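You operate a simulated robot arm through the tools that you are given. There is no shell and no other tool. Be economical: measure what you need, move in short steps, check, and stop when the job is done.

The job below is to be done with a simulated robot arm. You get a single attempt, and the scene is never put back.

## Task
Lay the grey lead in the lead duct, clip it down and shut the cover.
Fine: both clips lie flat over the lead.
Where things are to end (x, y in the base frame): grey lead within 20 mm of [570, -40].

The check looks at the end state, three seconds after you hand in, the way a careful person would. Anything else that was tipped, shoved, dropped, spilled or broken makes it a failure. Lids that push on must go on centred and level and be pressed home; caps that screw on are set level and turned clockwise until they are tight.

## Robot
A 7-joint arm with a two-finger parallel gripper on a trunk, on a base that drives. Base frame: it is fixed to the floor where the robot stands at the start and does not move with it; the origin is under the middle of the robot, x ahead of it, y to its left, z up. Lengths are in mm, angles in rad, forces in N, time in s.
With the tool pointing down near the work surface it reaches from about 300 to 720 mm from the robot's upright axis, wherever it stands. Its first joint turns from -2.897 to 2.897 rad. Places, roughly: blue clip [500, 100, 1000]; duct cover [600, 0, 1000]; inside of the lead duct [600, 0, 900]; yellow clip [500, -200, 1000]. Payload 3.43 kg.
The TCP is the grasp point between the finger pads, 34 mm short of the fingertips. In the tool frame z runs along the fingers and y along their closing line. The gripper opens to 128 mm. The fingers are 24 mm wide and 12 mm thick; the gripper's body (48 by 130 mm) begins 96 mm behind the TCP.
Orientation is that of the tool frame in the base frame, as a unit quaternion [w, x, y, z]. With the fingers straight down and closing along the base's y, the tool's x points along the base's -x, its y along +y and its z along -z.

## Interface
- The arm moves only by the tool arm_command. Its argument "steps" is a list of rows, each an object of numbers (a shift or turn left out is 0, a gripper value left out holds the last): "dx", "dy", "dz": the shift along the base's x, y, z in cm; "wx", "wy", "wz": the turn, a rotation vector about the base's x, y, z in rad; "gripper": the opening, from 0 (shut) to 1 (fully open). In form: [{"dx": .., "dy": .., "dz": .., "wx": .., "wy": .., "wz": .., "gripper": ..}, ...]. A call has 1 to 12 rows; each row is the pose to reach, as a shift and turn from the pose commanded when the call began. Each row takes 0.2 s and may step no farther than 50 mm and 0.15 rad from the row before; otherwise, or with a gripper value out of range, the whole call is refused. A pose out of reach is approached as far as the arm can. The call stops where the force on the tool passes 40 N (or 10 N more than at its start, if that is more) or the arm is blocked; 0.2 s more then pass. The fingers move at their own pace (about 108 mm/s each) and stop on an object; they squeeze with about 32 N. The grip force told is the motor's: it shows also when the fingers shut on nothing. Time passes only in rows, and 0.2 s behind the last, so rows that repeat a pose let the fingers close. It gives the time, the measured TCP pose, the force on the tool (base axes), the opening and the grip force at its end, in the units of the frame above (readings bear some noise), with the torque about the TCP (base axes, N m) and any sound that the robot's microphone picked up.
- Cameras (640 x 400 px; columns grow to the right, rows downward): "scene" is now at [-5.5, 128.4, 1510.9]; the picture's right is [-0.14, -0.99, 0.00], its down [-0.66, 0.09, -0.75] and it looks along [0.74, -0.11, -0.66] (base axes); focal length 253 px, centre (320, 200). "wrist" rides on the gripper at [76, -11, -160] in the tool frame; the picture's right is [0.15, 0.99, 0.00], its down [-0.88, 0.13, -0.46] and it looks along [-0.45, 0.07, 0.89] (tool axes); focal length 234 px, centre (320, 200). There is no depth. A picture from a camera that has moved, and an enlarged one, comes with that camera's place and axes in the base frame and with its lens.
- capture(camera): a new picture of that camera. No time passes.
- lift_body(by): slides the trunk up (or, below 0, down) by that many mm; the arm and the scene camera ride with it, the base frame stays. It gives what a move gives, with no picture.
- steer(legs): drives the robot by 1 to 6 legs, each [ahead, left, turn to the left] in mm, mm and rad, along the robot's own axes; the way and the turn of a leg run together, so that a leg with both is an arc; at most 1500 mm and 3.142 rad a leg. The arm and the cameras ride along, it lands a little off, and it stops where it bumps. It gives what a move gives.
- head_to(pan, tilt): turns the head with the scene camera to pan (to the left, within 1.501 rad either way) and tilt (down, from -0.506 to 1.204), counted from straight ahead of the robot. It gives what a move gives.
- close_up(camera, box): a new picture of the part [left, top, right, bottom] of that camera's present view, enlarged. No time passes.
- close_job(): hands the job in; it is judged then, once.

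Go step by step. Nothing tells you exact positions but the pictures and the camera data: compare them with the known pose of the tool, close in by small moves and look again before you grip or let go. The budget is 120 turns and 82 pictures, counting those below and the enlarged ones. Unless the task says otherwise, let go and move clear before handing in, and close with one line.

The tools are called after "Emit:" by a JSON object that holds its "op" and its "data". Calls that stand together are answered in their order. arm_command: Moves the arm, as the interface text tells. Its arguments: {"type":"object","properties":{"steps":{"type":"array"}},"required":["steps"]} The other tools are called the same way: lift_body (by) slides the trunk up or down; steer (legs) drives the base; head_to (pan, tilt) turns the head that bears the scene camera; capture (camera) takes a picture; close_up (camera, box) takes an enlarged picture of a part of a camera's view; close_job () hands the job in.

At the start:

```text
clock: 0.0
tool_pos: [394.0, -157.1, 1181.9]
orientation: [0.001, 0.0, 1.0, 0.0]
contact_force: [-0.6, -0.8, -0.3]
moment: [0.0, 0.02, -0.01]
grip_width: 128.2
gripper_force: 0.1
trunk travel left (down, up): [-225.0, 99.0]
robot x, y, heading: [-2.0, 0.2, -0.002]
head pan, tilt: [-0.141, 0.724]
```

scene: 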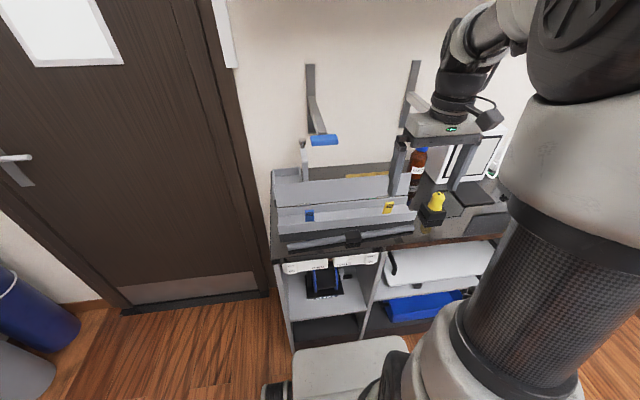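
wrist: 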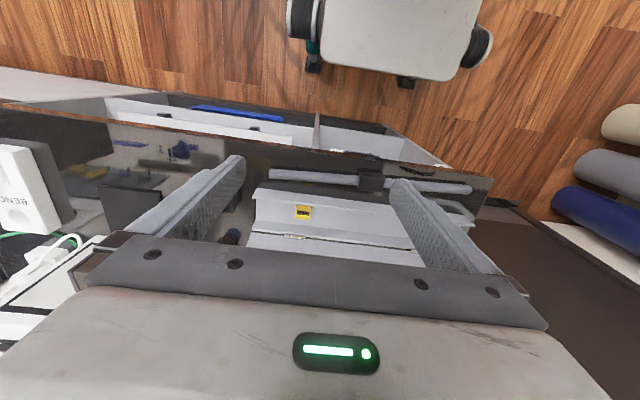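

I see a trough-like duct on the counter with a blue and a yellow clip, an open cover behind it, and a grey bar-like lead in front. I'll look closer first.

Emit:
{"op": "close_up", "data": {"camera": "scene", "box": [260, 130, 430, 260]}}

Emit:
{"op": "close_up", "data": {"camera": "wrist", "box": [220, 140, 500, 280]}}

```text
3.08 times, centred on (345, 195) of scene
camera zoom: at [-5.5, 128.4, 1510.9], right [-0.14, -0.99, 0.0], down [-0.66, 0.09, -0.75], along [0.74, -0.11, -0.66], focal length 778 px, centre (243, 215)
```

zoom: 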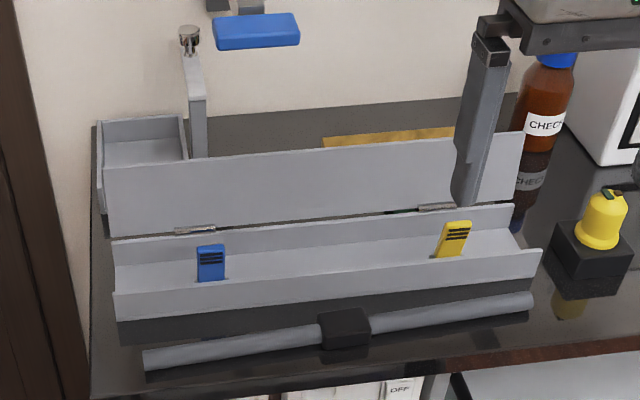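

```text
2.29 times, centred on (360, 210) of wrist
camera zoom: at [317.0, -168.0, 1340.4], right [-0.15, 0.99, 0.0], down [0.88, 0.13, 0.46], along [0.45, 0.07, -0.89], focal length 535 px, centre (229, 177)
```

zoom: 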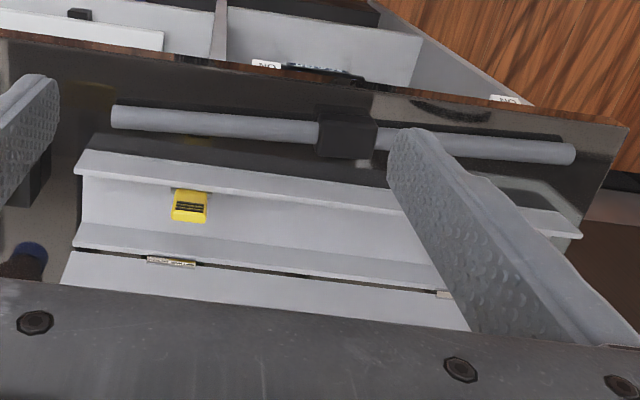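

The lead's block seems to be near (472, -44, 925), and the duct's trough runs along y at x≈530–610. I'll turn the gripper so it closes along x and move over the lead.

Emit:
{"op": "arm_command", "data": {"steps": [{"dx": 0.7, "dy": 1, "wz": 0.143}, {"dx": 1.4, "dy": 2, "wz": 0.286}, {"dx": 2.1, "dy": 3, "wz": 0.429}, {"dx": 2.8, "dy": 4, "wz": 0.571}, {"dx": 3.5, "dy": 5, "wz": 0.714}, {"dx": 4.2, "dy": 6, "wz": 0.857}, {"dx": 4.9, "dy": 7, "wz": 1.0}, {"dx": 5.6, "dy": 8, "wz": 1.142}, {"dx": 6.3, "dy": 9, "wz": 1.285}, {"dx": 7, "dy": 10, "wz": 1.428}, {"dx": 7.6, "dy": 11.3, "wz": 1.571}, {"dx": 7.6, "dy": 11.3, "wz": 1.571}]}}

```text
clock: 2.6
tool_pos: [470.3, -45.4, 1180.3]
orientation: [0.0, 0.708, -0.706, 0.0]
contact_force: [-0.5, 0.4, 0.0]
moment: [0.02, -0.01, -0.02]
grip_width: 128.2
gripper_force: 0.1
trunk travel left (down, up): [-225.0, 99.0]
robot x, y, heading: [1.5, -2.8, 0.001]
head pan, tilt: [-0.141, 0.724]
```

Emit:
{"op": "capture", "data": {"camera": "wrist"}}

Emit:
{"op": "capture", "data": {"camera": "scene"}}

```text
77 pictures are left
camera wrist: at [480.2, -120.0, 1340.2], right [-0.99, -0.15, 0.0], down [-0.13, 0.88, 0.46], along [-0.07, 0.45, -0.89], focal length 234 px, centre (320, 200)
```

wrist: 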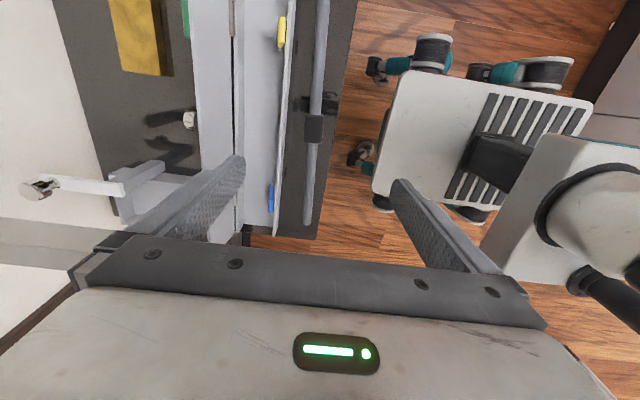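

```text
76 pictures are left
camera scene: at [-5.4, 128.4, 1510.9], right [-0.14, -0.99, 0.0], down [-0.66, 0.09, -0.75], along [0.74, -0.11, -0.66], focal length 253 px, centre (320, 200)
```

scene: 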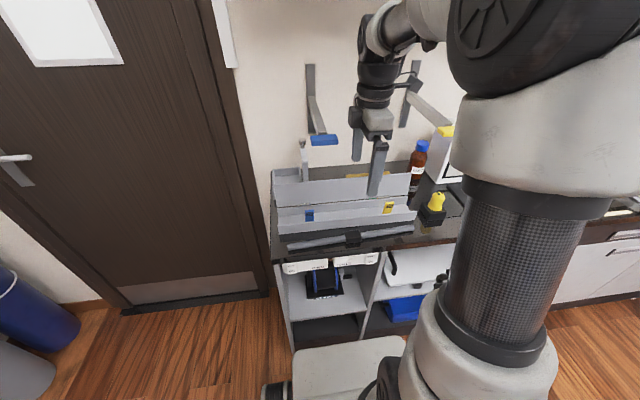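

Emit:
{"op": "close_up", "data": {"camera": "wrist", "box": [180, 0, 350, 106]}}

Emit:
{"op": "close_up", "data": {"camera": "wrist", "box": [180, 110, 350, 250]}}

Emit:
{"op": "close_up", "data": {"camera": "scene", "box": [265, 190, 365, 255]}}

Emit:
{"op": "close_up", "data": {"camera": "scene", "box": [340, 180, 430, 245]}}

```text
3.76 times, centred on (265, 53) of wrist
camera zoom: at [480.2, -120.0, 1340.2], right [-0.99, -0.15, 0.0], down [-0.13, 0.88, 0.46], along [-0.07, 0.45, -0.89], focal length 882 px, centre (527, 753)
```

zoom: 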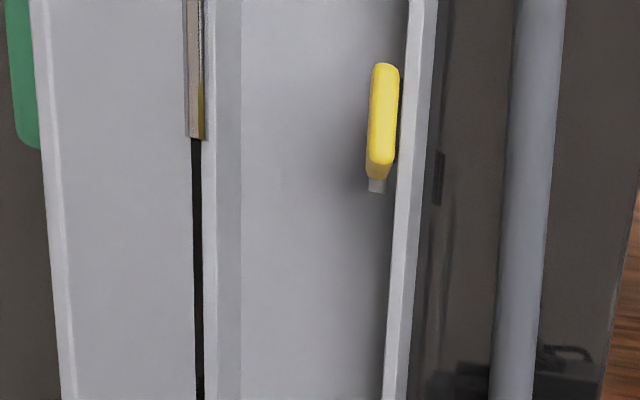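

```text
2.86 times, centred on (265, 180) of wrist
camera zoom: at [480.2, -120.0, 1340.2], right [-0.99, -0.15, 0.0], down [-0.13, 0.88, 0.46], along [-0.07, 0.45, -0.89], focal length 669 px, centre (477, 257)
```

zoom: 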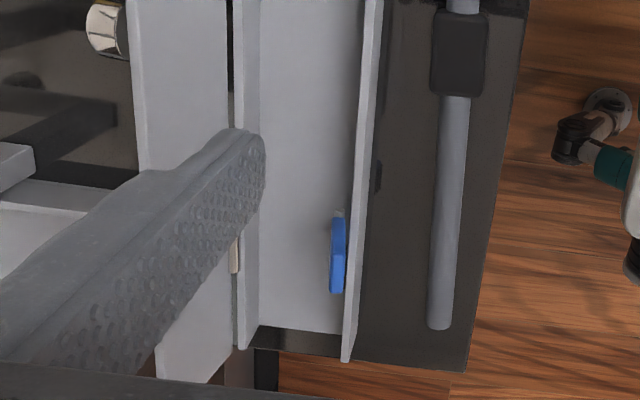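

```text
6.15 times, centred on (315, 222) of scene
camera zoom: at [-5.4, 128.4, 1510.9], right [-0.14, -0.99, 0.0], down [-0.66, 0.09, -0.75], along [0.74, -0.11, -0.66], focal length 1556 px, centre (351, 62)
```

zoom: 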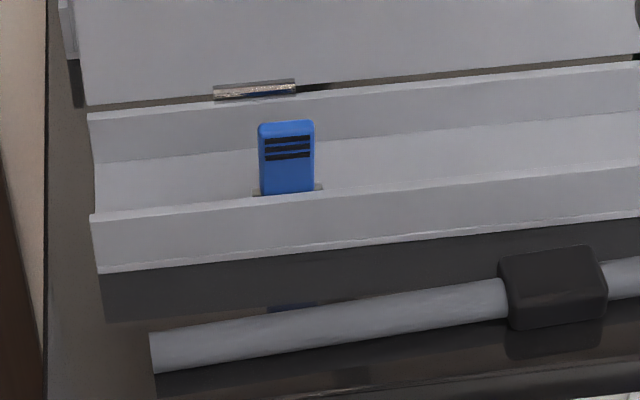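

```text
6.15 times, centred on (385, 212) of scene
camera zoom: at [-5.4, 128.4, 1510.9], right [-0.14, -0.99, 0.0], down [-0.66, 0.09, -0.75], along [0.74, -0.11, -0.66], focal length 1556 px, centre (-80, 123)
```

zoom: 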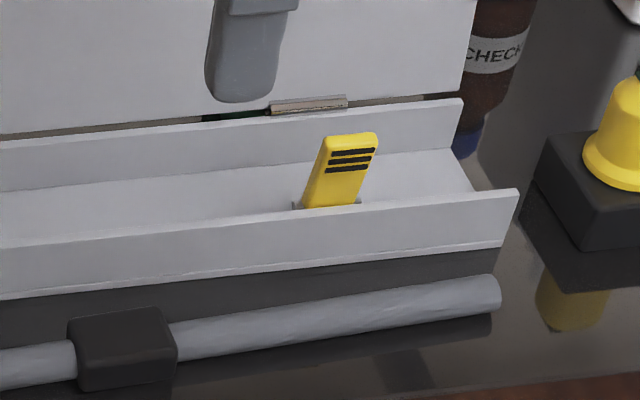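

The clips stand upright inside the front wall and fold back over the lead, and the cover leans back on its rear hinge. The lead is about 22 mm thick and yawed about 0.05 rad. I'll descend above its centre block with the gripper partly closed.

Emit:
{"op": "arm_command", "data": {"steps": [{"dx": 0.2, "dz": -4, "wz": 0.05, "gripper": 0.42}, {"dx": 0.4, "dz": -8, "wz": 0.05, "gripper": 0.42}, {"dx": 0.4, "dz": -12, "wz": 0.05, "gripper": 0.42}, {"dx": 0.4, "dz": -16, "wz": 0.05, "gripper": 0.42}, {"dx": 0.4, "dz": -16, "wz": 0.05, "gripper": 0.42}]}}

Emit:
{"op": "capture", "data": {"camera": "wrist"}}

Emit:
{"op": "close_up", "data": {"camera": "scene", "box": [265, 130, 435, 260]}}

```text
clock: 3.8
tool_pos: [473.7, -44.4, 1021.6]
orientation: [0.0, 0.724, -0.69, 0.0]
contact_force: [0.4, 0.5, -0.4]
moment: [0.02, 0.01, 0.03]
grip_width: 53.7
gripper_force: 0.1
trunk travel left (down, up): [-225.0, 99.0]
robot x, y, heading: [-0.5, -1.3, -0.001]
head pan, tilt: [-0.141, 0.724]
```

```text
71 pictures are left
camera wrist: at [488.9, -118.7, 1180.7], right [-0.98, -0.2, 0.0], down [-0.17, 0.87, 0.46], along [-0.09, 0.45, -0.89], focal length 234 px, centre (320, 200)
```

wrist: 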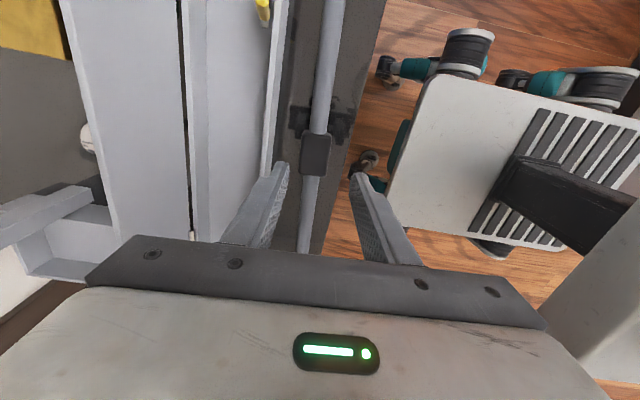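

```text
3.08 times, centred on (350, 195) of scene
camera zoom: at [-5.3, 128.4, 1510.9], right [-0.14, -0.99, 0.0], down [-0.66, 0.09, -0.75], along [0.74, -0.11, -0.66], focal length 778 px, centre (228, 215)
```

zoom: 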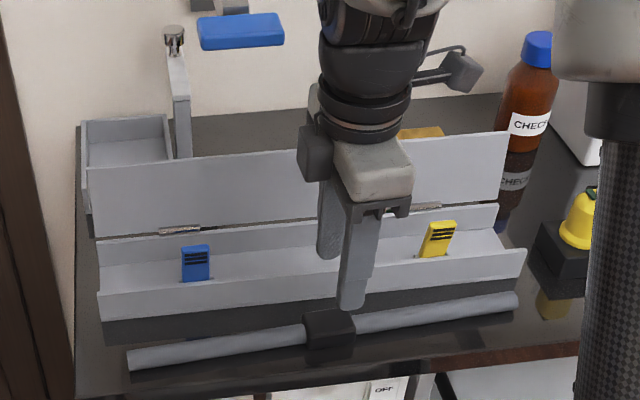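

The block's centre shows at about (477, -45). I'll go down to it with about 48 mm opening.

Emit:
{"op": "arm_command", "data": {"steps": [{"dx": 0.35, "dz": -2.5, "wz": 0.012, "gripper": 0.385}, {"dx": 0.35, "dz": -5, "wz": 0.012, "gripper": 0.385}, {"dx": 0.35, "dz": -7.2, "wz": 0.012, "gripper": 0.385}]}}

Emit:
{"op": "close_up", "data": {"camera": "wrist", "box": [200, 80, 440, 260]}}

Emit:
{"op": "close_up", "data": {"camera": "scene", "box": [300, 180, 400, 260]}}

```text
clock: 4.6
tool_pos: [474.7, -41.7, 949.4]
orientation: [0.0, 0.729, -0.685, 0.001]
contact_force: [0.6, -0.1, -0.8]
moment: [0.02, -0.01, 0.0]
grip_width: 49.3
gripper_force: 0.1
trunk travel left (down, up): [-225.0, 99.0]
robot x, y, heading: [3.2, 4.1, 0.004]
head pan, tilt: [-0.141, 0.724]
```

```text
2.22 times, centred on (320, 170) of wrist
camera zoom: at [491.3, -117.1, 1109.1], right [-0.98, -0.21, 0.0], down [-0.18, 0.87, 0.46], along [-0.09, 0.45, -0.89], focal length 520 px, centre (320, 267)
```

zoom: 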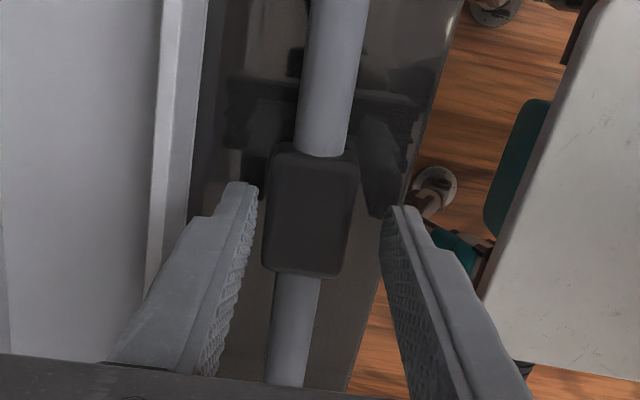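

```text
5.00 times, centred on (350, 220) of scene
camera zoom: at [-5.5, 128.4, 1510.9], right [-0.14, -0.99, 0.0], down [-0.66, 0.09, -0.75], along [0.74, -0.11, -0.66], focal length 1264 px, centre (170, 100)
```

zoom: 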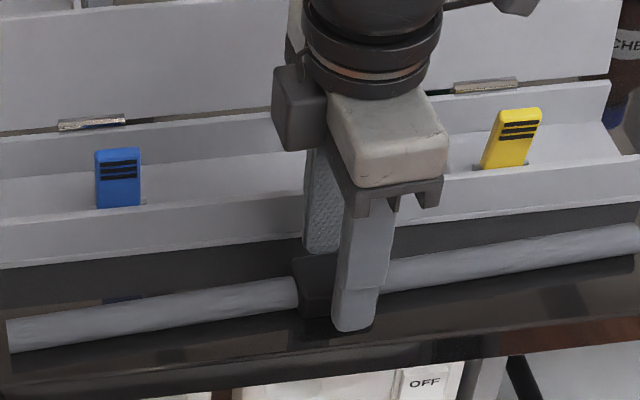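

The block sits between the fingers with its centre about 5 mm toward -y. I'll nudge that way and close.

Emit:
{"op": "arm_command", "data": {"steps": [{"dx": 0.3, "dy": -0.5, "dz": -0.2}, {"dx": 0.3, "dy": -0.5, "dz": -0.2, "gripper": 0.1}, {"dx": 0.3, "dy": -0.5, "dz": -0.2, "gripper": 0.1}, {"dx": 0.3, "dy": -0.5, "dz": -0.2, "gripper": 0.1}]}}

```text
clock: 5.6
tool_pos: [479.1, -47.9, 946.0]
orientation: [0.0, 0.729, -0.685, 0.0]
contact_force: [2.4, -1.3, 0.4]
moment: [-0.1, -0.03, 0.03]
grip_width: 33.4
gripper_force: 32.0
trunk travel left (down, up): [-225.0, 99.0]
robot x, y, heading: [0.6, -0.7, -0.0]
head pan, tilt: [-0.141, 0.724]
```

Gripped at 33 mm. I'll lift 8 cm and look.

Emit:
{"op": "arm_command", "data": {"steps": [{"dz": 2}, {"dz": 4}, {"dz": 6}, {"dz": 8}, {"dz": 8}]}}

Emit:
{"op": "close_up", "data": {"camera": "scene", "box": [265, 130, 435, 260]}}

Emit:
{"op": "capture", "data": {"camera": "wrist"}}

```text
clock: 6.8
tool_pos: [479.2, -48.2, 1026.6]
orientation: [0.0, 0.729, -0.685, 0.0]
contact_force: [0.2, 0.9, -2.1]
moment: [0.01, 0.01, 0.0]
grip_width: 33.5
gripper_force: 31.4
trunk travel left (down, up): [-225.0, 99.0]
robot x, y, heading: [0.2, -3.0, -0.002]
head pan, tilt: [-0.141, 0.724]
```

```text
3.08 times, centred on (350, 195) of scene
camera zoom: at [-5.4, 128.4, 1510.9], right [-0.14, -0.99, 0.0], down [-0.66, 0.09, -0.75], along [0.74, -0.11, -0.66], focal length 778 px, centre (228, 215)
```

zoom: 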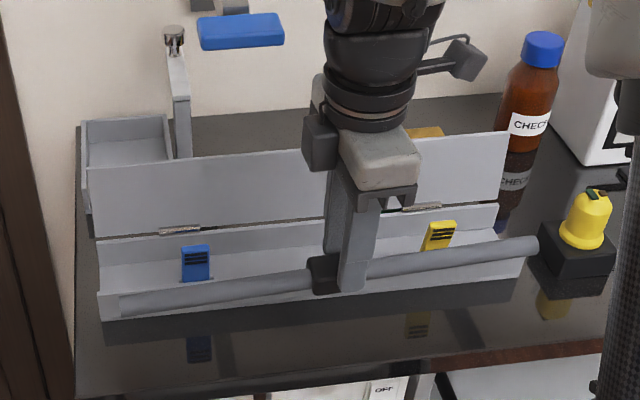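

```text
66 pictures are left
camera wrist: at [494.7, -122.9, 1186.9], right [-0.98, -0.21, 0.0], down [-0.18, 0.87, 0.46], along [-0.09, 0.45, -0.89], focal length 234 px, centre (320, 200)
```

wrist: 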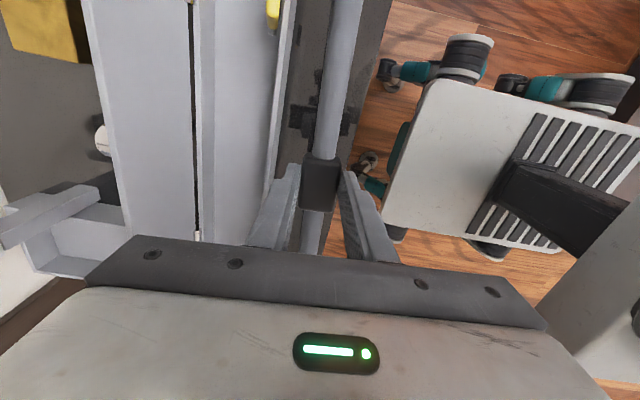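

The lead hangs rigid and level. The clip tops are at about z 995, so I'll raise the lead above that, bring it over the duct and square it up.

Emit:
{"op": "arm_command", "data": {"steps": [{"dz": 2}, {"dz": 4, "dy": 0.3}, {"dx": 2, "dz": 4.5, "dy": 0.6, "wz": -0.03}, {"dx": 4.5, "dz": 4.5, "dy": 0.8, "wz": -0.06}, {"dx": 7, "dz": 4.5, "dy": 0.8, "wz": -0.06}, {"dx": 8.8, "dz": 4.5, "dy": 0.8, "wz": -0.06}, {"dx": 8.8, "dz": 4.5, "dy": 0.8, "wz": -0.06}]}}

Emit:
{"op": "capture", "data": {"camera": "wrist"}}

Emit:
{"op": "close_up", "data": {"camera": "scene", "box": [265, 130, 435, 260]}}

```text
clock: 8.2
tool_pos: [549.6, -40.2, 1068.6]
orientation: [0.009, 0.71, -0.704, -0.007]
contact_force: [-24.1, -2.2, -3.7]
moment: [0.06, -3.03, 0.9]
grip_width: 33.6
gripper_force: 31.4
trunk travel left (down, up): [-225.0, 99.0]
robot x, y, heading: [3.3, 0.4, 0.002]
head pan, tilt: [-0.141, 0.724]
stopped in row 6: the force on the tool passed its limit at 52 N (the readings are from after the stop); the commanded pose is now the measured one
```

```text
65 pictures are left
camera wrist: at [565.2, -116.3, 1228.5], right [-0.99, -0.16, 0.02], down [-0.13, 0.88, 0.46], along [-0.09, 0.45, -0.89], focal length 234 px, centre (320, 200)
```

wrist: 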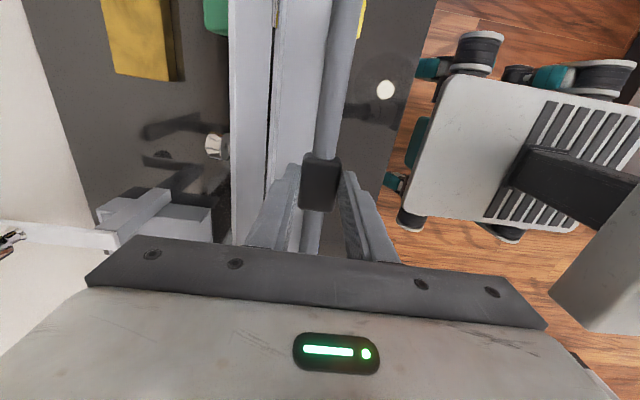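

```text
3.08 times, centred on (350, 195) of scene
camera zoom: at [-9.1, 128.1, 1510.9], right [-0.14, -0.99, 0.0], down [-0.65, 0.09, -0.75], along [0.74, -0.11, -0.66], focal length 778 px, centre (228, 215)
```

zoom: 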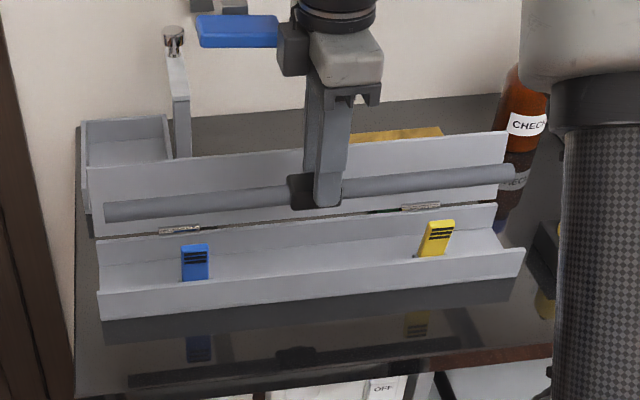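

The gripper's upper part bumped a fixed blue-handled wall bracket near (615, 0, 1190). I'll back off, set the lead down again, and regrip it on the thin rod near y≈-92, which clears the bracket and leaves more room in the duct.

Emit:
{"op": "arm_command", "data": {"steps": [{"dx": -2, "wy": -0.011}, {"dx": -4.5, "wy": -0.022}, {"dx": -7.3, "wy": -0.022}, {"dx": -7.3, "dz": -4, "wy": -0.022}, {"dx": -7.3, "dz": -8, "wy": -0.022}, {"dx": -7.3, "dz": -11, "wy": -0.022}, {"dx": -7.3, "dz": -11.8, "wy": -0.022}, {"dx": -7.3, "dz": -11.8, "wy": -0.022}]}}

Emit:
{"op": "close_up", "data": {"camera": "scene", "box": [265, 130, 435, 260]}}

```text
clock: 10.0
tool_pos: [481.3, -40.6, 950.9]
orientation: [-0.001, 0.709, -0.705, 0.001]
contact_force: [0.3, -0.3, -2.0]
moment: [0.01, 0.0, 0.0]
grip_width: 33.6
gripper_force: 32.0
trunk travel left (down, up): [-225.0, 99.0]
robot x, y, heading: [-2.9, 0.4, 0.002]
head pan, tilt: [-0.141, 0.724]
```

```text
3.08 times, centred on (350, 195) of scene
camera zoom: at [-5.6, 128.4, 1510.9], right [-0.14, -0.99, 0.0], down [-0.66, 0.09, -0.75], along [0.74, -0.11, -0.66], focal length 778 px, centre (228, 215)
```

zoom: 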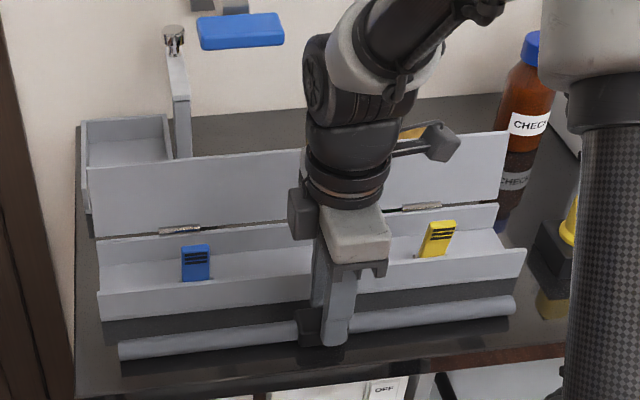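

Nothing else has moved. I'll lower the last few millimetres to contact, release and rise.

Emit:
{"op": "arm_command", "data": {"steps": [{"dz": -0.25}, {"dz": -0.45}, {"dz": -0.45, "gripper": 0.33}, {"dz": -0.45, "gripper": 0.33}, {"dz": 2.5, "gripper": 0.33}, {"dz": 6, "gripper": 0.33}, {"dz": 6, "dy": -3, "gripper": 0.33}, {"dz": 6, "dy": -5, "gripper": 0.33}, {"dz": 6, "dy": -5, "gripper": 0.33}]}}

Emit:
{"op": "capture", "data": {"camera": "wrist"}}

Emit:
{"op": "close_up", "data": {"camera": "scene", "box": [265, 130, 435, 260]}}

```text
clock: 12.0
tool_pos: [480.5, -90.8, 1011.0]
orientation: [0.0, 0.709, -0.705, 0.002]
contact_force: [0.1, -0.3, -0.9]
moment: [-0.02, 0.01, -0.04]
grip_width: 42.3
gripper_force: 0.1
trunk travel left (down, up): [-225.0, 99.0]
robot x, y, heading: [1.7, 3.3, 0.007]
head pan, tilt: [-0.141, 0.724]
```

```text
62 pictures are left
camera wrist: at [490.3, -166.3, 1171.6], right [-0.99, -0.15, 0.0], down [-0.14, 0.88, 0.45], along [-0.07, 0.45, -0.89], focal length 234 px, centre (320, 200)
```

wrist: 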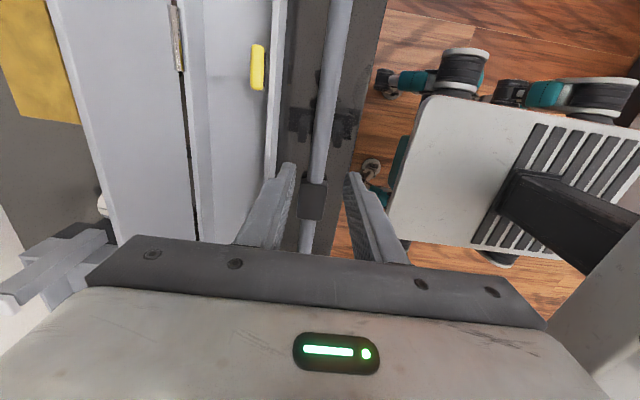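

```text
3.08 times, centred on (350, 195) of scene
camera zoom: at [-5.8, 128.3, 1510.9], right [-0.14, -0.99, 0.0], down [-0.66, 0.09, -0.75], along [0.74, -0.11, -0.66], focal length 778 px, centre (228, 215)
```

zoom: 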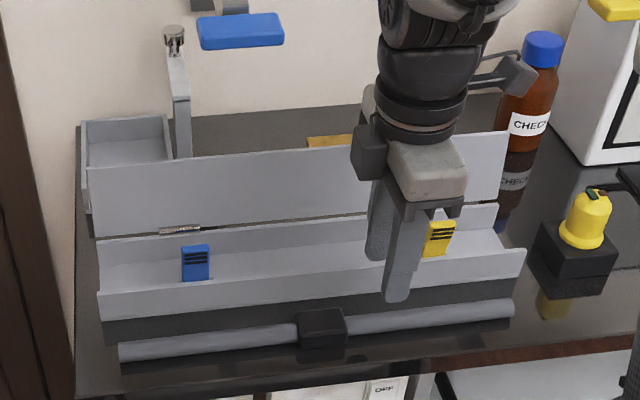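

The lead is down again. I'll zoom in to compare its direction with the duct walls.

Emit:
{"op": "close_up", "data": {"camera": "wrist", "box": [160, 0, 400, 120]}}

Emit:
{"op": "close_up", "data": {"camera": "wrist", "box": [160, 120, 400, 240]}}

```text
2.67 times, centred on (280, 60) of wrist
camera zoom: at [490.3, -166.3, 1171.6], right [-0.99, -0.15, 0.0], down [-0.14, 0.88, 0.45], along [-0.07, 0.45, -0.89], focal length 624 px, centre (427, 573)
```

zoom: 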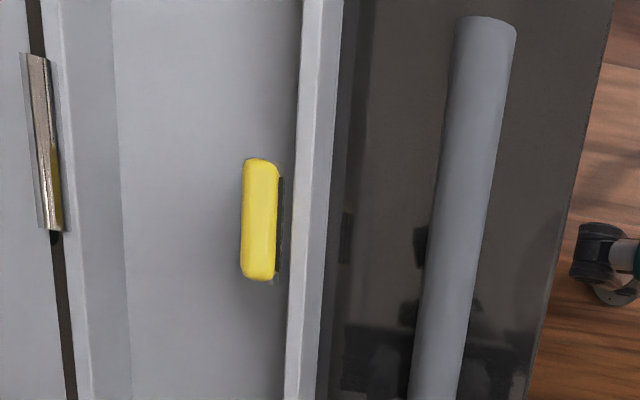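

```text
2.67 times, centred on (280, 180) of wrist
camera zoom: at [490.3, -166.3, 1171.6], right [-0.99, -0.15, 0.0], down [-0.14, 0.88, 0.45], along [-0.07, 0.45, -0.89], focal length 624 px, centre (427, 253)
```

zoom: 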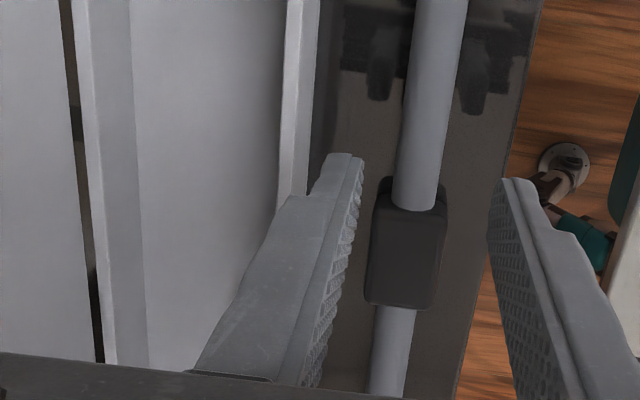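

The duct is square to y: its inside runs x 534–601, its floor is near z 913 and its walls reach 946. The cover's top edge is at about (629, 1027), so the gripper fits. Next I grip the rod at y≈-91.

Emit:
{"op": "arm_command", "data": {"steps": [{"dz": -3, "dx": 0, "wz": 0.008, "gripper": 0.33}, {"dz": -5, "wz": 0.008, "gripper": 0.33}, {"dz": -6.6, "wz": 0.008, "gripper": 0.33}, {"dz": -6.6, "wz": 0.008, "gripper": 0.05}, {"dz": -6.6, "wz": 0.008, "gripper": 0.05}, {"dz": -6.6, "wz": 0.008, "gripper": 0.05}]}}

```text
clock: 13.4
tool_pos: [482.1, -89.8, 946.2]
orientation: [-0.001, 0.713, -0.702, 0.001]
contact_force: [0.4, 0.6, -0.3]
moment: [-0.14, -0.04, -0.01]
grip_width: 19.1
gripper_force: 31.8
trunk travel left (down, up): [-225.0, 99.0]
robot x, y, heading: [0.9, 0.7, -0.003]
head pan, tilt: [-0.141, 0.724]
```

The rod is gripped at 19 mm. I'll lift and check that it hangs level.

Emit:
{"op": "arm_command", "data": {"steps": [{"dz": 2}, {"dz": 5}, {"dz": 8}, {"dz": 11}, {"dz": 12}, {"dz": 12}]}}

Emit:
{"op": "close_up", "data": {"camera": "scene", "box": [265, 130, 435, 260]}}

```text
clock: 14.8
tool_pos: [481.2, -90.5, 1064.7]
orientation: [0.0, 0.713, -0.701, 0.002]
contact_force: [-0.2, -0.3, -1.1]
moment: [-0.13, 0.01, -0.01]
grip_width: 19.3
gripper_force: 32.1
trunk travel left (down, up): [-225.0, 99.0]
robot x, y, heading: [0.9, 0.2, -0.0]
head pan, tilt: [-0.141, 0.724]
```

```text
3.08 times, centred on (350, 195) of scene
camera zoom: at [-5.6, 128.4, 1510.9], right [-0.14, -0.99, 0.0], down [-0.66, 0.09, -0.75], along [0.74, -0.11, -0.66], focal length 778 px, centre (228, 215)
```

zoom: 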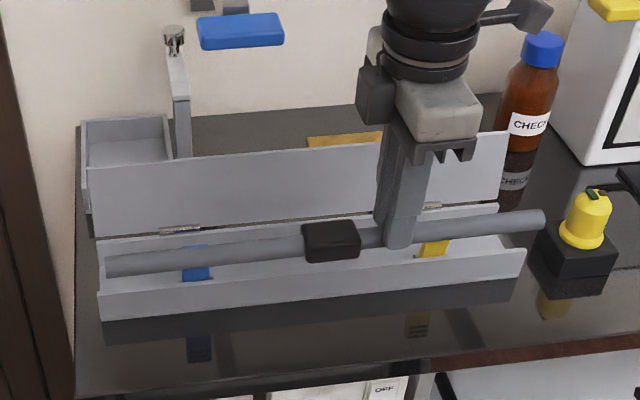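

The lead hangs level. I'll move it over the duct at y≈-94 with the gripper clear of the bracket.

Emit:
{"op": "arm_command", "data": {"steps": [{"dx": 0, "dy": -0.4, "dz": 0.5}, {"dx": 2, "dy": -0.4, "dz": 0.5, "wz": -0.008}, {"dx": 4, "dy": -0.4, "dz": 0.5, "wz": -0.016}, {"dx": 6, "dy": -0.4, "dz": 0.5, "wz": -0.016}, {"dx": 7.5, "dy": -0.4, "dz": 0.5, "wz": -0.016}, {"dx": 8.7, "dy": -0.4, "dz": 0.5, "wz": -0.016}, {"dx": 8.7, "dy": -0.4, "dz": 0.5, "wz": -0.016}]}}

Emit:
{"op": "capture", "data": {"camera": "wrist"}}

Emit:
{"op": "close_up", "data": {"camera": "scene", "box": [265, 100, 435, 230]}}

```text
clock: 16.4
tool_pos: [569.3, -95.2, 1069.4]
orientation: [0.0, -0.707, 0.708, -0.001]
contact_force: [0.3, -0.4, -1.8]
moment: [-0.15, 0.0, 0.04]
grip_width: 19.0
gripper_force: 32.0
trunk travel left (down, up): [-225.0, 99.0]
robot x, y, heading: [-0.4, -2.6, -0.002]
head pan, tilt: [-0.141, 0.724]
```

```text
57 pictures are left
camera wrist: at [579.9, -169.8, 1229.5], right [-0.99, -0.15, 0.0], down [-0.13, 0.88, 0.45], along [-0.06, 0.45, -0.89], focal length 234 px, centre (320, 200)
```

wrist: 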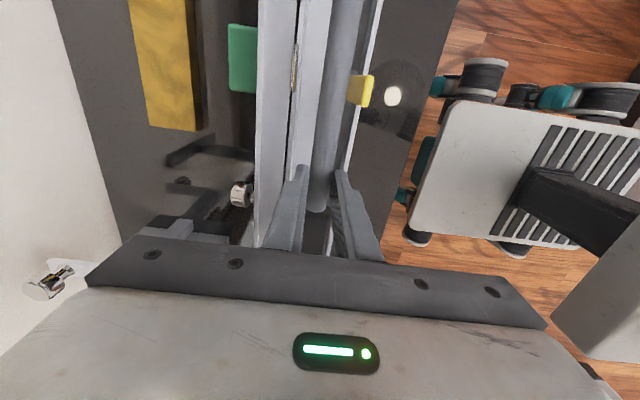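

```text
3.08 times, centred on (350, 165) of scene
camera zoom: at [-5.6, 128.4, 1510.9], right [-0.14, -0.99, 0.0], down [-0.66, 0.09, -0.75], along [0.74, -0.11, -0.66], focal length 778 px, centre (228, 308)
```

zoom: 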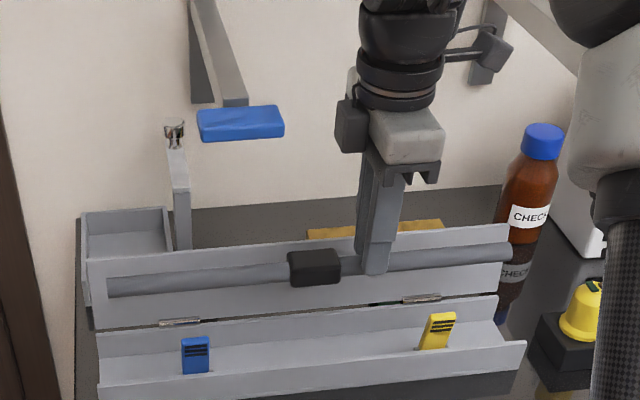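

The lead is clear and over the duct's middle. I'll descend partway and look.

Emit:
{"op": "arm_command", "data": {"steps": [{"dz": -2.5}, {"dz": -5}, {"dz": -7.5}, {"dz": -8.5}, {"dz": -8.5}]}}

Emit:
{"op": "capture", "data": {"camera": "wrist"}}

Emit:
{"op": "close_up", "data": {"camera": "scene", "box": [265, 100, 435, 230]}}

```text
clock: 17.6
tool_pos: [570.4, -95.1, 984.7]
orientation: [0.001, -0.707, 0.707, -0.002]
contact_force: [1.0, 0.1, -1.9]
moment: [-0.1, -0.01, 0.03]
grip_width: 19.0
gripper_force: 32.0
trunk travel left (down, up): [-225.0, 99.0]
robot x, y, heading: [4.1, 0.9, -0.001]
head pan, tilt: [-0.141, 0.724]
```

```text
55 pictures are left
camera wrist: at [579.8, -170.3, 1144.1], right [-0.99, -0.15, 0.0], down [-0.13, 0.88, 0.45], along [-0.06, 0.45, -0.89], focal length 234 px, centre (320, 200)
```

wrist: 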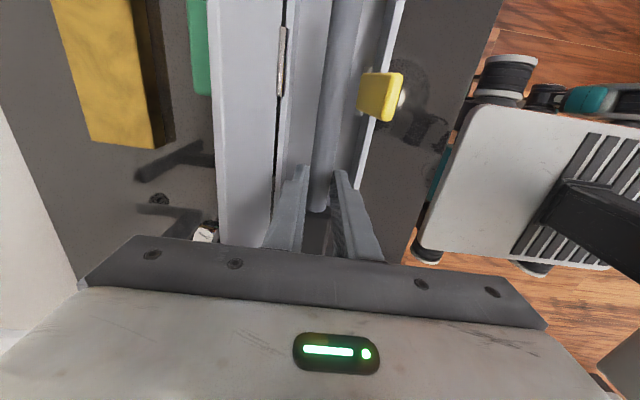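

```text
3.08 times, centred on (350, 165) of scene
camera zoom: at [-5.6, 128.4, 1510.9], right [-0.14, -0.99, 0.0], down [-0.66, 0.09, -0.75], along [0.74, -0.11, -0.66], focal length 778 px, centre (228, 308)
```

zoom: 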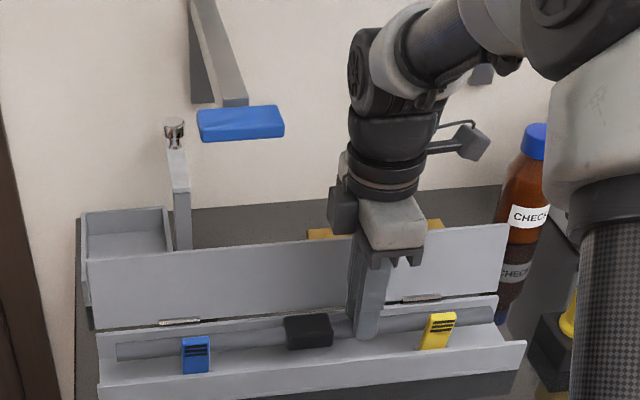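

It's lined up between the walls and behind the clips. I'll lower it gently to the duct floor.

Emit:
{"op": "arm_command", "data": {"steps": [{"dz": -1}, {"dz": -2}, {"dz": -2.6}, {"dz": -3}, {"dz": -3.3}, {"dz": -3.5}, {"dz": -3.5}]}}

Emit:
{"op": "close_up", "data": {"camera": "scene", "box": [265, 160, 435, 260]}}

Emit:
{"op": "close_up", "data": {"camera": "wrist", "box": [200, 0, 440, 240]}}

```text
clock: 19.2
tool_pos: [569.6, -94.6, 950.8]
orientation: [0.002, -0.707, 0.707, -0.004]
contact_force: [0.6, -2.2, 11.1]
moment: [0.01, 0.06, -0.04]
grip_width: 18.9
gripper_force: 31.8
trunk travel left (down, up): [-225.0, 99.0]
robot x, y, heading: [-2.5, -1.2, -0.004]
head pan, tilt: [-0.141, 0.724]
```

```text
3.76 times, centred on (350, 210) of scene
camera zoom: at [-6.5, 128.4, 1511.0], right [-0.14, -0.99, 0.0], down [-0.66, 0.09, -0.75], along [0.74, -0.11, -0.66], focal length 952 px, centre (207, 162)
```

zoom: 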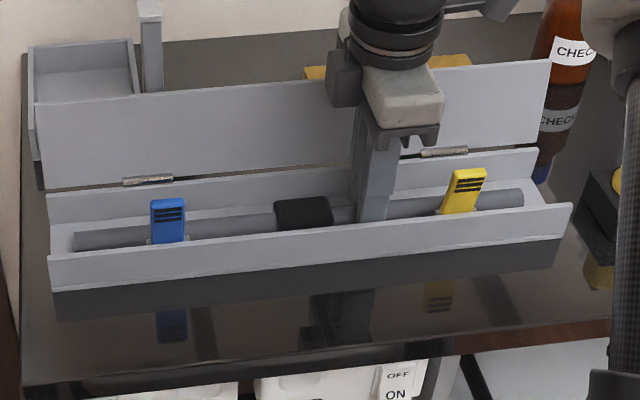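

```text
1.67 times, centred on (320, 120) of wrist
camera zoom: at [579.1, -170.5, 1111.6], right [-0.99, -0.15, -0.01], down [-0.13, 0.88, 0.45], along [-0.06, 0.45, -0.89], focal length 390 px, centre (320, 333)
```

zoom: 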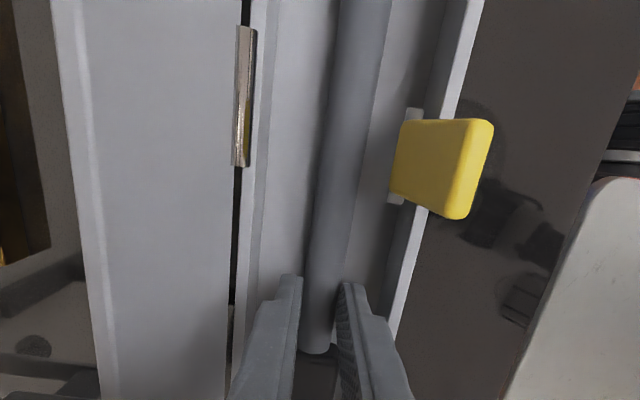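

The lead rests on the duct floor, with 11 N of contact. I'll release with a small opening and rise straight up.

Emit:
{"op": "arm_command", "data": {"steps": [{"dz": 0.05, "gripper": 0.26}, {"dz": 0.05, "gripper": 0.26}, {"dz": 0.05, "gripper": 0.26}, {"dz": 2, "gripper": 0.26}, {"dz": 5, "gripper": 0.26}, {"dz": 8, "gripper": 0.26}, {"dz": 11, "gripper": 0.26}, {"dz": 11, "gripper": 0.0}, {"dz": 11, "gripper": 0.0}]}}

Emit:
{"op": "close_up", "data": {"camera": "scene", "box": [265, 160, 435, 260]}}

Emit:
{"op": "capture", "data": {"camera": "wrist"}}

```text
clock: 21.2
tool_pos: [569.0, -94.1, 1062.3]
orientation: [0.001, -0.707, 0.707, -0.002]
contact_force: [0.3, -0.4, 0.3]
moment: [0.02, -0.01, -0.01]
grip_width: 0.0
gripper_force: 31.8
trunk travel left (down, up): [-225.0, 99.0]
robot x, y, heading: [2.5, 2.1, -0.001]
head pan, tilt: [-0.141, 0.724]
```

```text
3.76 times, centred on (350, 210) of scene
camera zoom: at [-5.7, 128.4, 1510.9], right [-0.14, -0.99, 0.0], down [-0.66, 0.09, -0.75], along [0.74, -0.11, -0.66], focal length 952 px, centre (207, 162)
```

zoom: 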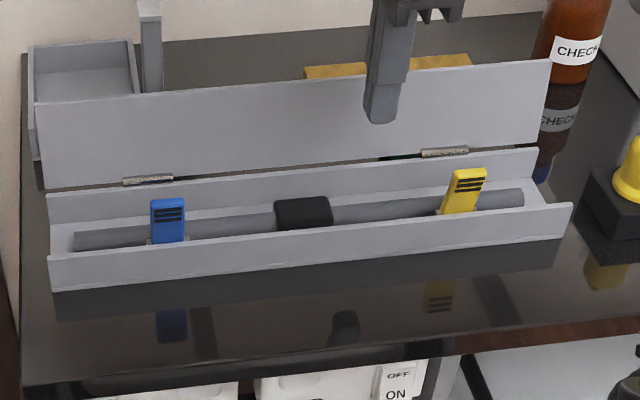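

```text
50 pictures are left
camera wrist: at [578.9, -169.1, 1220.9], right [-0.99, -0.15, 0.0], down [-0.13, 0.88, 0.45], along [-0.06, 0.45, -0.89], focal length 234 px, centre (320, 200)
```

wrist: 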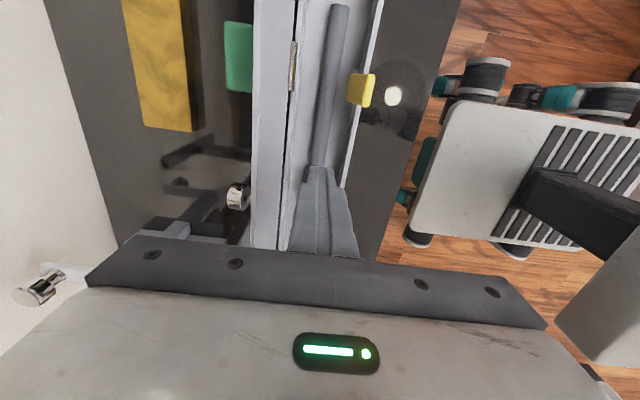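

The lead lies in the duct. I'll now bring the closed fingers in front of the yellow clip at y≈-168.

Emit:
{"op": "arm_command", "data": {"steps": [{"dx": -3.5}, {"dx": -7}, {"dx": -7, "dy": -4}, {"dx": -7, "dy": -7.4}, {"dx": -7, "dy": -7.4, "dz": -3}, {"dx": -7, "dy": -7.4, "dz": -5.5}, {"dx": -7, "dy": -7.4, "dz": -5.5}]}}

Emit:
{"op": "close_up", "data": {"camera": "wrist", "box": [200, 80, 440, 240]}}

Emit:
{"op": "close_up", "data": {"camera": "scene", "box": [340, 160, 440, 240]}}

```text
clock: 22.8
tool_pos: [500.0, -167.0, 1005.0]
orientation: [0.001, -0.707, 0.707, -0.002]
contact_force: [0.3, 0.6, 0.5]
moment: [0.0, -0.01, 0.02]
grip_width: 0.0
gripper_force: 32.2
trunk travel left (down, up): [-225.0, 99.0]
robot x, y, heading: [-0.7, 1.3, -0.001]
head pan, tilt: [-0.141, 0.724]
```

```text
2.50 times, centred on (320, 160) of wrist
camera zoom: at [510.1, -242.6, 1164.9], right [-0.99, -0.15, 0.0], down [-0.13, 0.88, 0.45], along [-0.06, 0.45, -0.89], focal length 585 px, centre (320, 300)
```

zoom: 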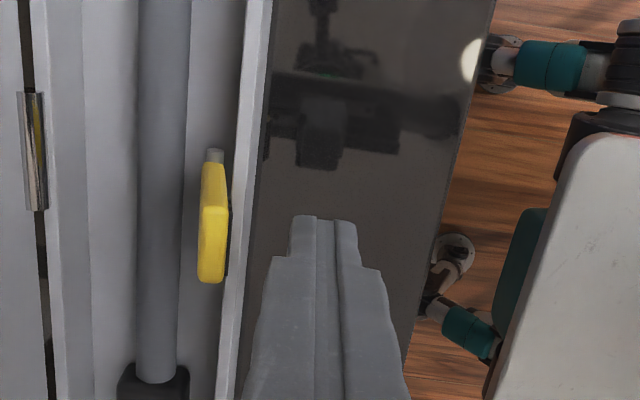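

```text
5.00 times, centred on (390, 200) of scene
camera zoom: at [-5.7, 128.3, 1510.9], right [-0.14, -0.99, 0.0], down [-0.66, 0.09, -0.75], along [0.74, -0.11, -0.66], focal length 1264 px, centre (-30, 200)
```

zoom: 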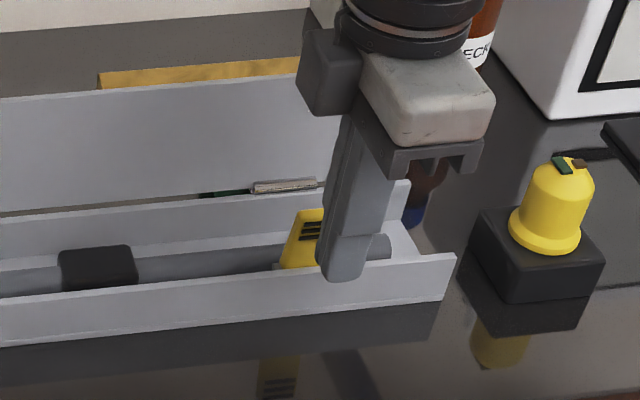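

The clip top is at about (535, -169). I'll push it over toward +x.

Emit:
{"op": "arm_command", "data": {"steps": [{"dx": 1, "dy": -0.2}, {"dx": 2, "dy": -0.2}, {"dx": 3, "dy": -0.2}, {"dx": 4, "dy": -0.2}, {"dx": 5, "dy": -0.2}, {"dx": 6, "dy": -0.2}, {"dx": 7, "dy": -0.2}, {"dx": 7, "dy": -0.2}]}}

Emit:
{"op": "close_up", "data": {"camera": "wrist", "box": [200, 80, 440, 240]}}

Emit:
{"op": "close_up", "data": {"camera": "scene", "box": [340, 160, 440, 240]}}

```text
clock: 24.6
tool_pos: [568.5, -170.7, 1004.2]
orientation: [0.002, -0.707, 0.707, -0.001]
contact_force: [-0.8, 0.0, -0.6]
moment: [-0.01, -0.01, 0.01]
grip_width: 0.1
gripper_force: 31.6
trunk travel left (down, up): [-225.0, 99.0]
robot x, y, heading: [-1.3, -0.2, 0.002]
head pan, tilt: [-0.141, 0.724]
```

```text
2.50 times, centred on (320, 160) of wrist
camera zoom: at [579.0, -245.9, 1164.8], right [-0.99, -0.15, 0.0], down [-0.13, 0.88, 0.45], along [-0.06, 0.45, -0.89], focal length 585 px, centre (320, 300)
```

zoom: 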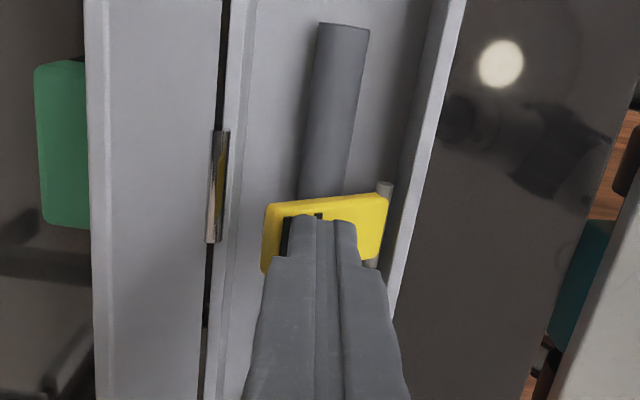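

```text
5.00 times, centred on (390, 200) of scene
camera zoom: at [-5.7, 128.4, 1510.9], right [-0.14, -0.99, 0.0], down [-0.66, 0.09, -0.75], along [0.74, -0.11, -0.66], focal length 1264 px, centre (-30, 200)
```

zoom: 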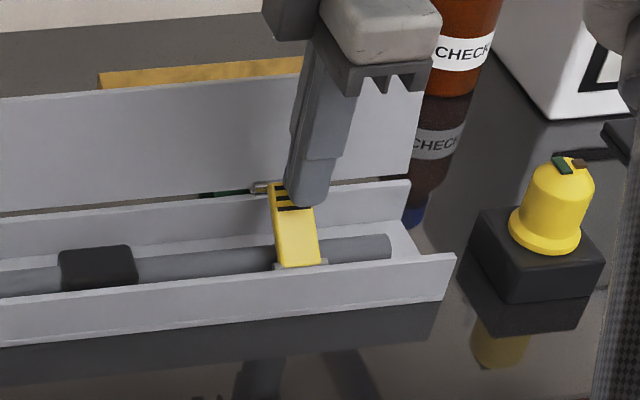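

The clip is swinging over as expected. Next I press down on it.

Emit:
{"op": "arm_command", "data": {"steps": [{"dx": 0.5, "dz": -0.7}, {"dx": 0.5, "dz": -1.4}, {"dx": 0.5, "dz": -2}, {"dx": 0.5, "dz": -2.6}, {"dx": 0.5, "dz": -3.2}, {"dx": 0.5, "dz": -3.8}, {"dx": 0.5, "dz": -4.3}, {"dx": 0.5, "dz": -4.8}, {"dx": 0.5, "dz": -5.2}]}}

Emit:
{"op": "close_up", "data": {"camera": "wrist", "box": [200, 80, 440, 240]}}

Emit:
{"op": "close_up", "data": {"camera": "scene", "box": [340, 160, 440, 240]}}

```text
clock: 26.1
tool_pos: [573.2, -171.4, 969.6]
orientation: [0.001, -0.707, 0.707, -0.007]
contact_force: [-11.0, 2.1, 21.2]
moment: [0.29, 0.49, 0.08]
grip_width: 0.2
gripper_force: 31.9
trunk travel left (down, up): [-225.0, 99.0]
robot x, y, heading: [-2.1, 2.2, -0.003]
head pan, tilt: [-0.141, 0.724]
stopped in row 7: the force on the tool passed its limit at 44 N (the readings are from after the stop); the commanded pose is now the measured one
```

```text
2.50 times, centred on (320, 160) of wrist
camera zoom: at [582.1, -245.7, 1131.2], right [-0.99, -0.15, -0.01], down [-0.14, 0.88, 0.45], along [-0.06, 0.45, -0.89], focal length 585 px, centre (320, 300)
```

zoom: 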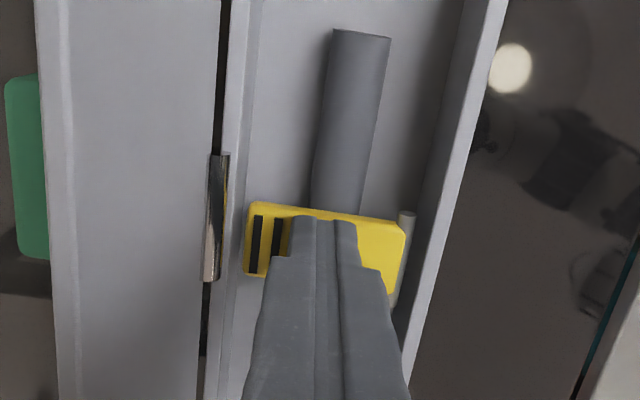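

```text
5.00 times, centred on (390, 200) of scene
camera zoom: at [-9.0, 129.2, 1510.9], right [-0.14, -0.99, 0.0], down [-0.65, 0.09, -0.75], along [0.74, -0.11, -0.66], focal length 1264 px, centre (-30, 200)
```

zoom: 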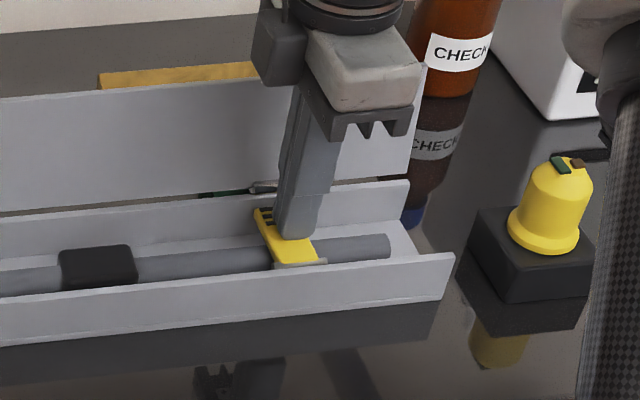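

It pressed down to contact. I'll back off a little and look at the clip.

Emit:
{"op": "arm_command", "data": {"steps": [{"dz": 1.5}, {"dz": 4, "dx": -0.5}, {"dz": 4, "dx": -0.5, "dy": 4}, {"dz": 4, "dx": -0.5, "dy": 6}]}}

Emit:
{"op": "capture", "data": {"camera": "wrist"}}

Emit:
{"op": "close_up", "data": {"camera": "scene", "box": [340, 160, 440, 240]}}

```text
clock: 27.1
tool_pos: [570.6, -111.2, 1005.9]
orientation: [0.001, -0.707, 0.707, -0.005]
contact_force: [0.4, -0.4, 0.8]
moment: [-0.01, -0.01, -0.02]
grip_width: 0.3
gripper_force: 31.9
trunk travel left (down, up): [-225.0, 99.0]
robot x, y, heading: [0.6, -0.9, 0.0]
head pan, tilt: [-0.141, 0.724]
```

```text
43 pictures are left
camera wrist: at [579.3, -186.3, 1166.1], right [-0.99, -0.15, -0.01], down [-0.13, 0.88, 0.45], along [-0.06, 0.45, -0.89], focal length 234 px, centre (320, 200)
```

wrist: 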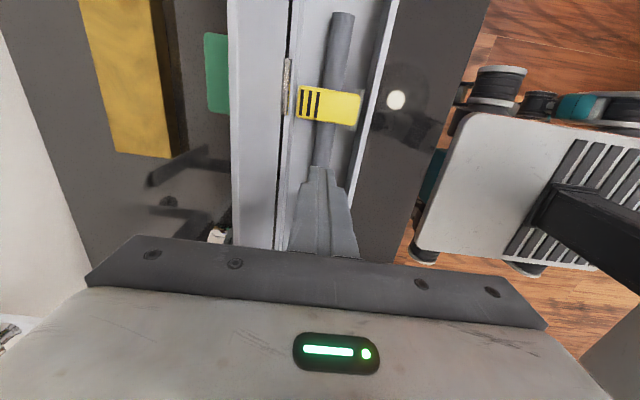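

```text
5.00 times, centred on (390, 200) of scene
camera zoom: at [-5.9, 128.6, 1510.8], right [-0.14, -0.99, 0.0], down [-0.66, 0.09, -0.75], along [0.74, -0.11, -0.66], focal length 1264 px, centre (-30, 200)
```

zoom: 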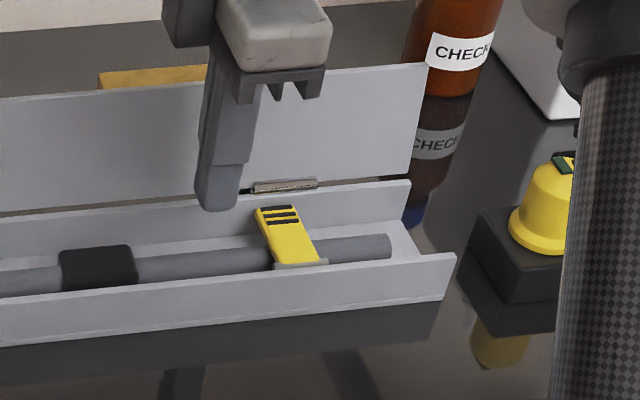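

The yellow clip lies flat on the lead: its top is at z≈940 at both ends. For the blue clip the bracket is close by, so I'll approach from the front with the tool tilted back about 0.35 rad.

Emit:
{"op": "arm_command", "data": {"steps": [{"dx": -4, "dz": 1}, {"dx": -8, "dz": 1}, {"dx": -8, "dz": 1, "dy": 4.5, "wy": -0.1}, {"dx": -8, "dz": 1, "dy": 9, "wy": -0.2}, {"dx": -8, "dz": 1, "dy": 13, "wy": -0.3}, {"dx": -8, "dz": 1, "dy": 17, "wy": -0.35}, {"dx": -8, "dz": 1, "dy": 19, "wy": -0.35}, {"dx": -8, "dz": 0.2, "dy": 19, "wy": -0.35}, {"dx": -8, "dz": 0.2, "dy": 19, "wy": -0.35}]}}

Emit:
{"op": "capture", "data": {"camera": "wrist"}}

Emit:
{"op": "close_up", "data": {"camera": "scene", "box": [240, 100, 400, 240]}}

```text
clock: 29.1
tool_pos: [489.3, 78.3, 1008.8]
orientation: [0.125, -0.696, 0.696, -0.128]
contact_force: [-0.2, 0.5, 0.8]
moment: [0.01, 0.02, -0.04]
grip_width: 0.1
gripper_force: 32.4
trunk travel left (down, up): [-225.0, 99.0]
robot x, y, heading: [1.3, 1.1, 0.0]
head pan, tilt: [-0.141, 0.724]
```

```text
41 pictures are left
camera wrist: at [443.3, 3.8, 1163.1], right [-0.93, -0.15, -0.35], down [-0.28, 0.88, 0.38], along [0.25, 0.45, -0.86], focal length 234 px, centre (320, 200)
```

wrist: 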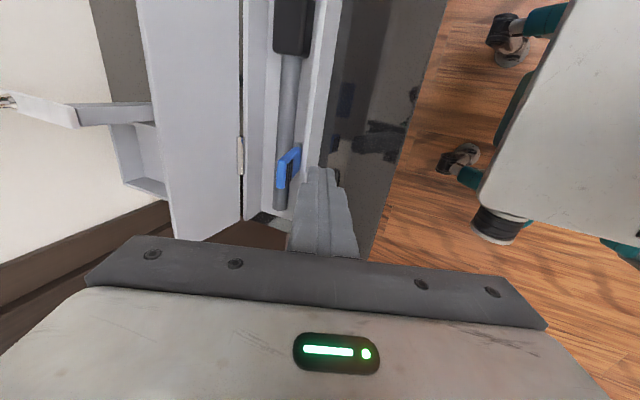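

```text
2.86 times, centred on (320, 170) of scene
camera zoom: at [-5.9, 128.4, 1510.9], right [-0.14, -0.99, 0.0], down [-0.66, 0.09, -0.75], along [0.74, -0.11, -0.66], focal length 723 px, centre (320, 286)
```

zoom: 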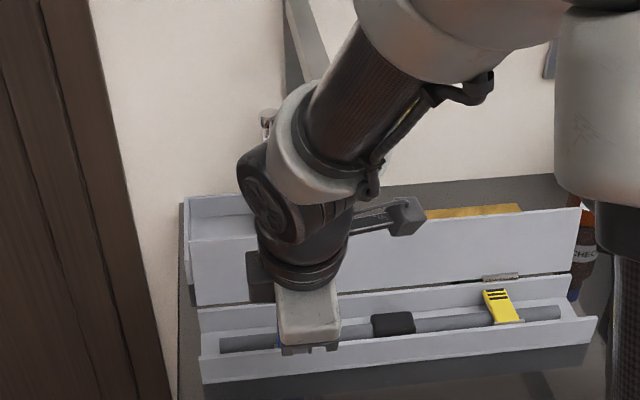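

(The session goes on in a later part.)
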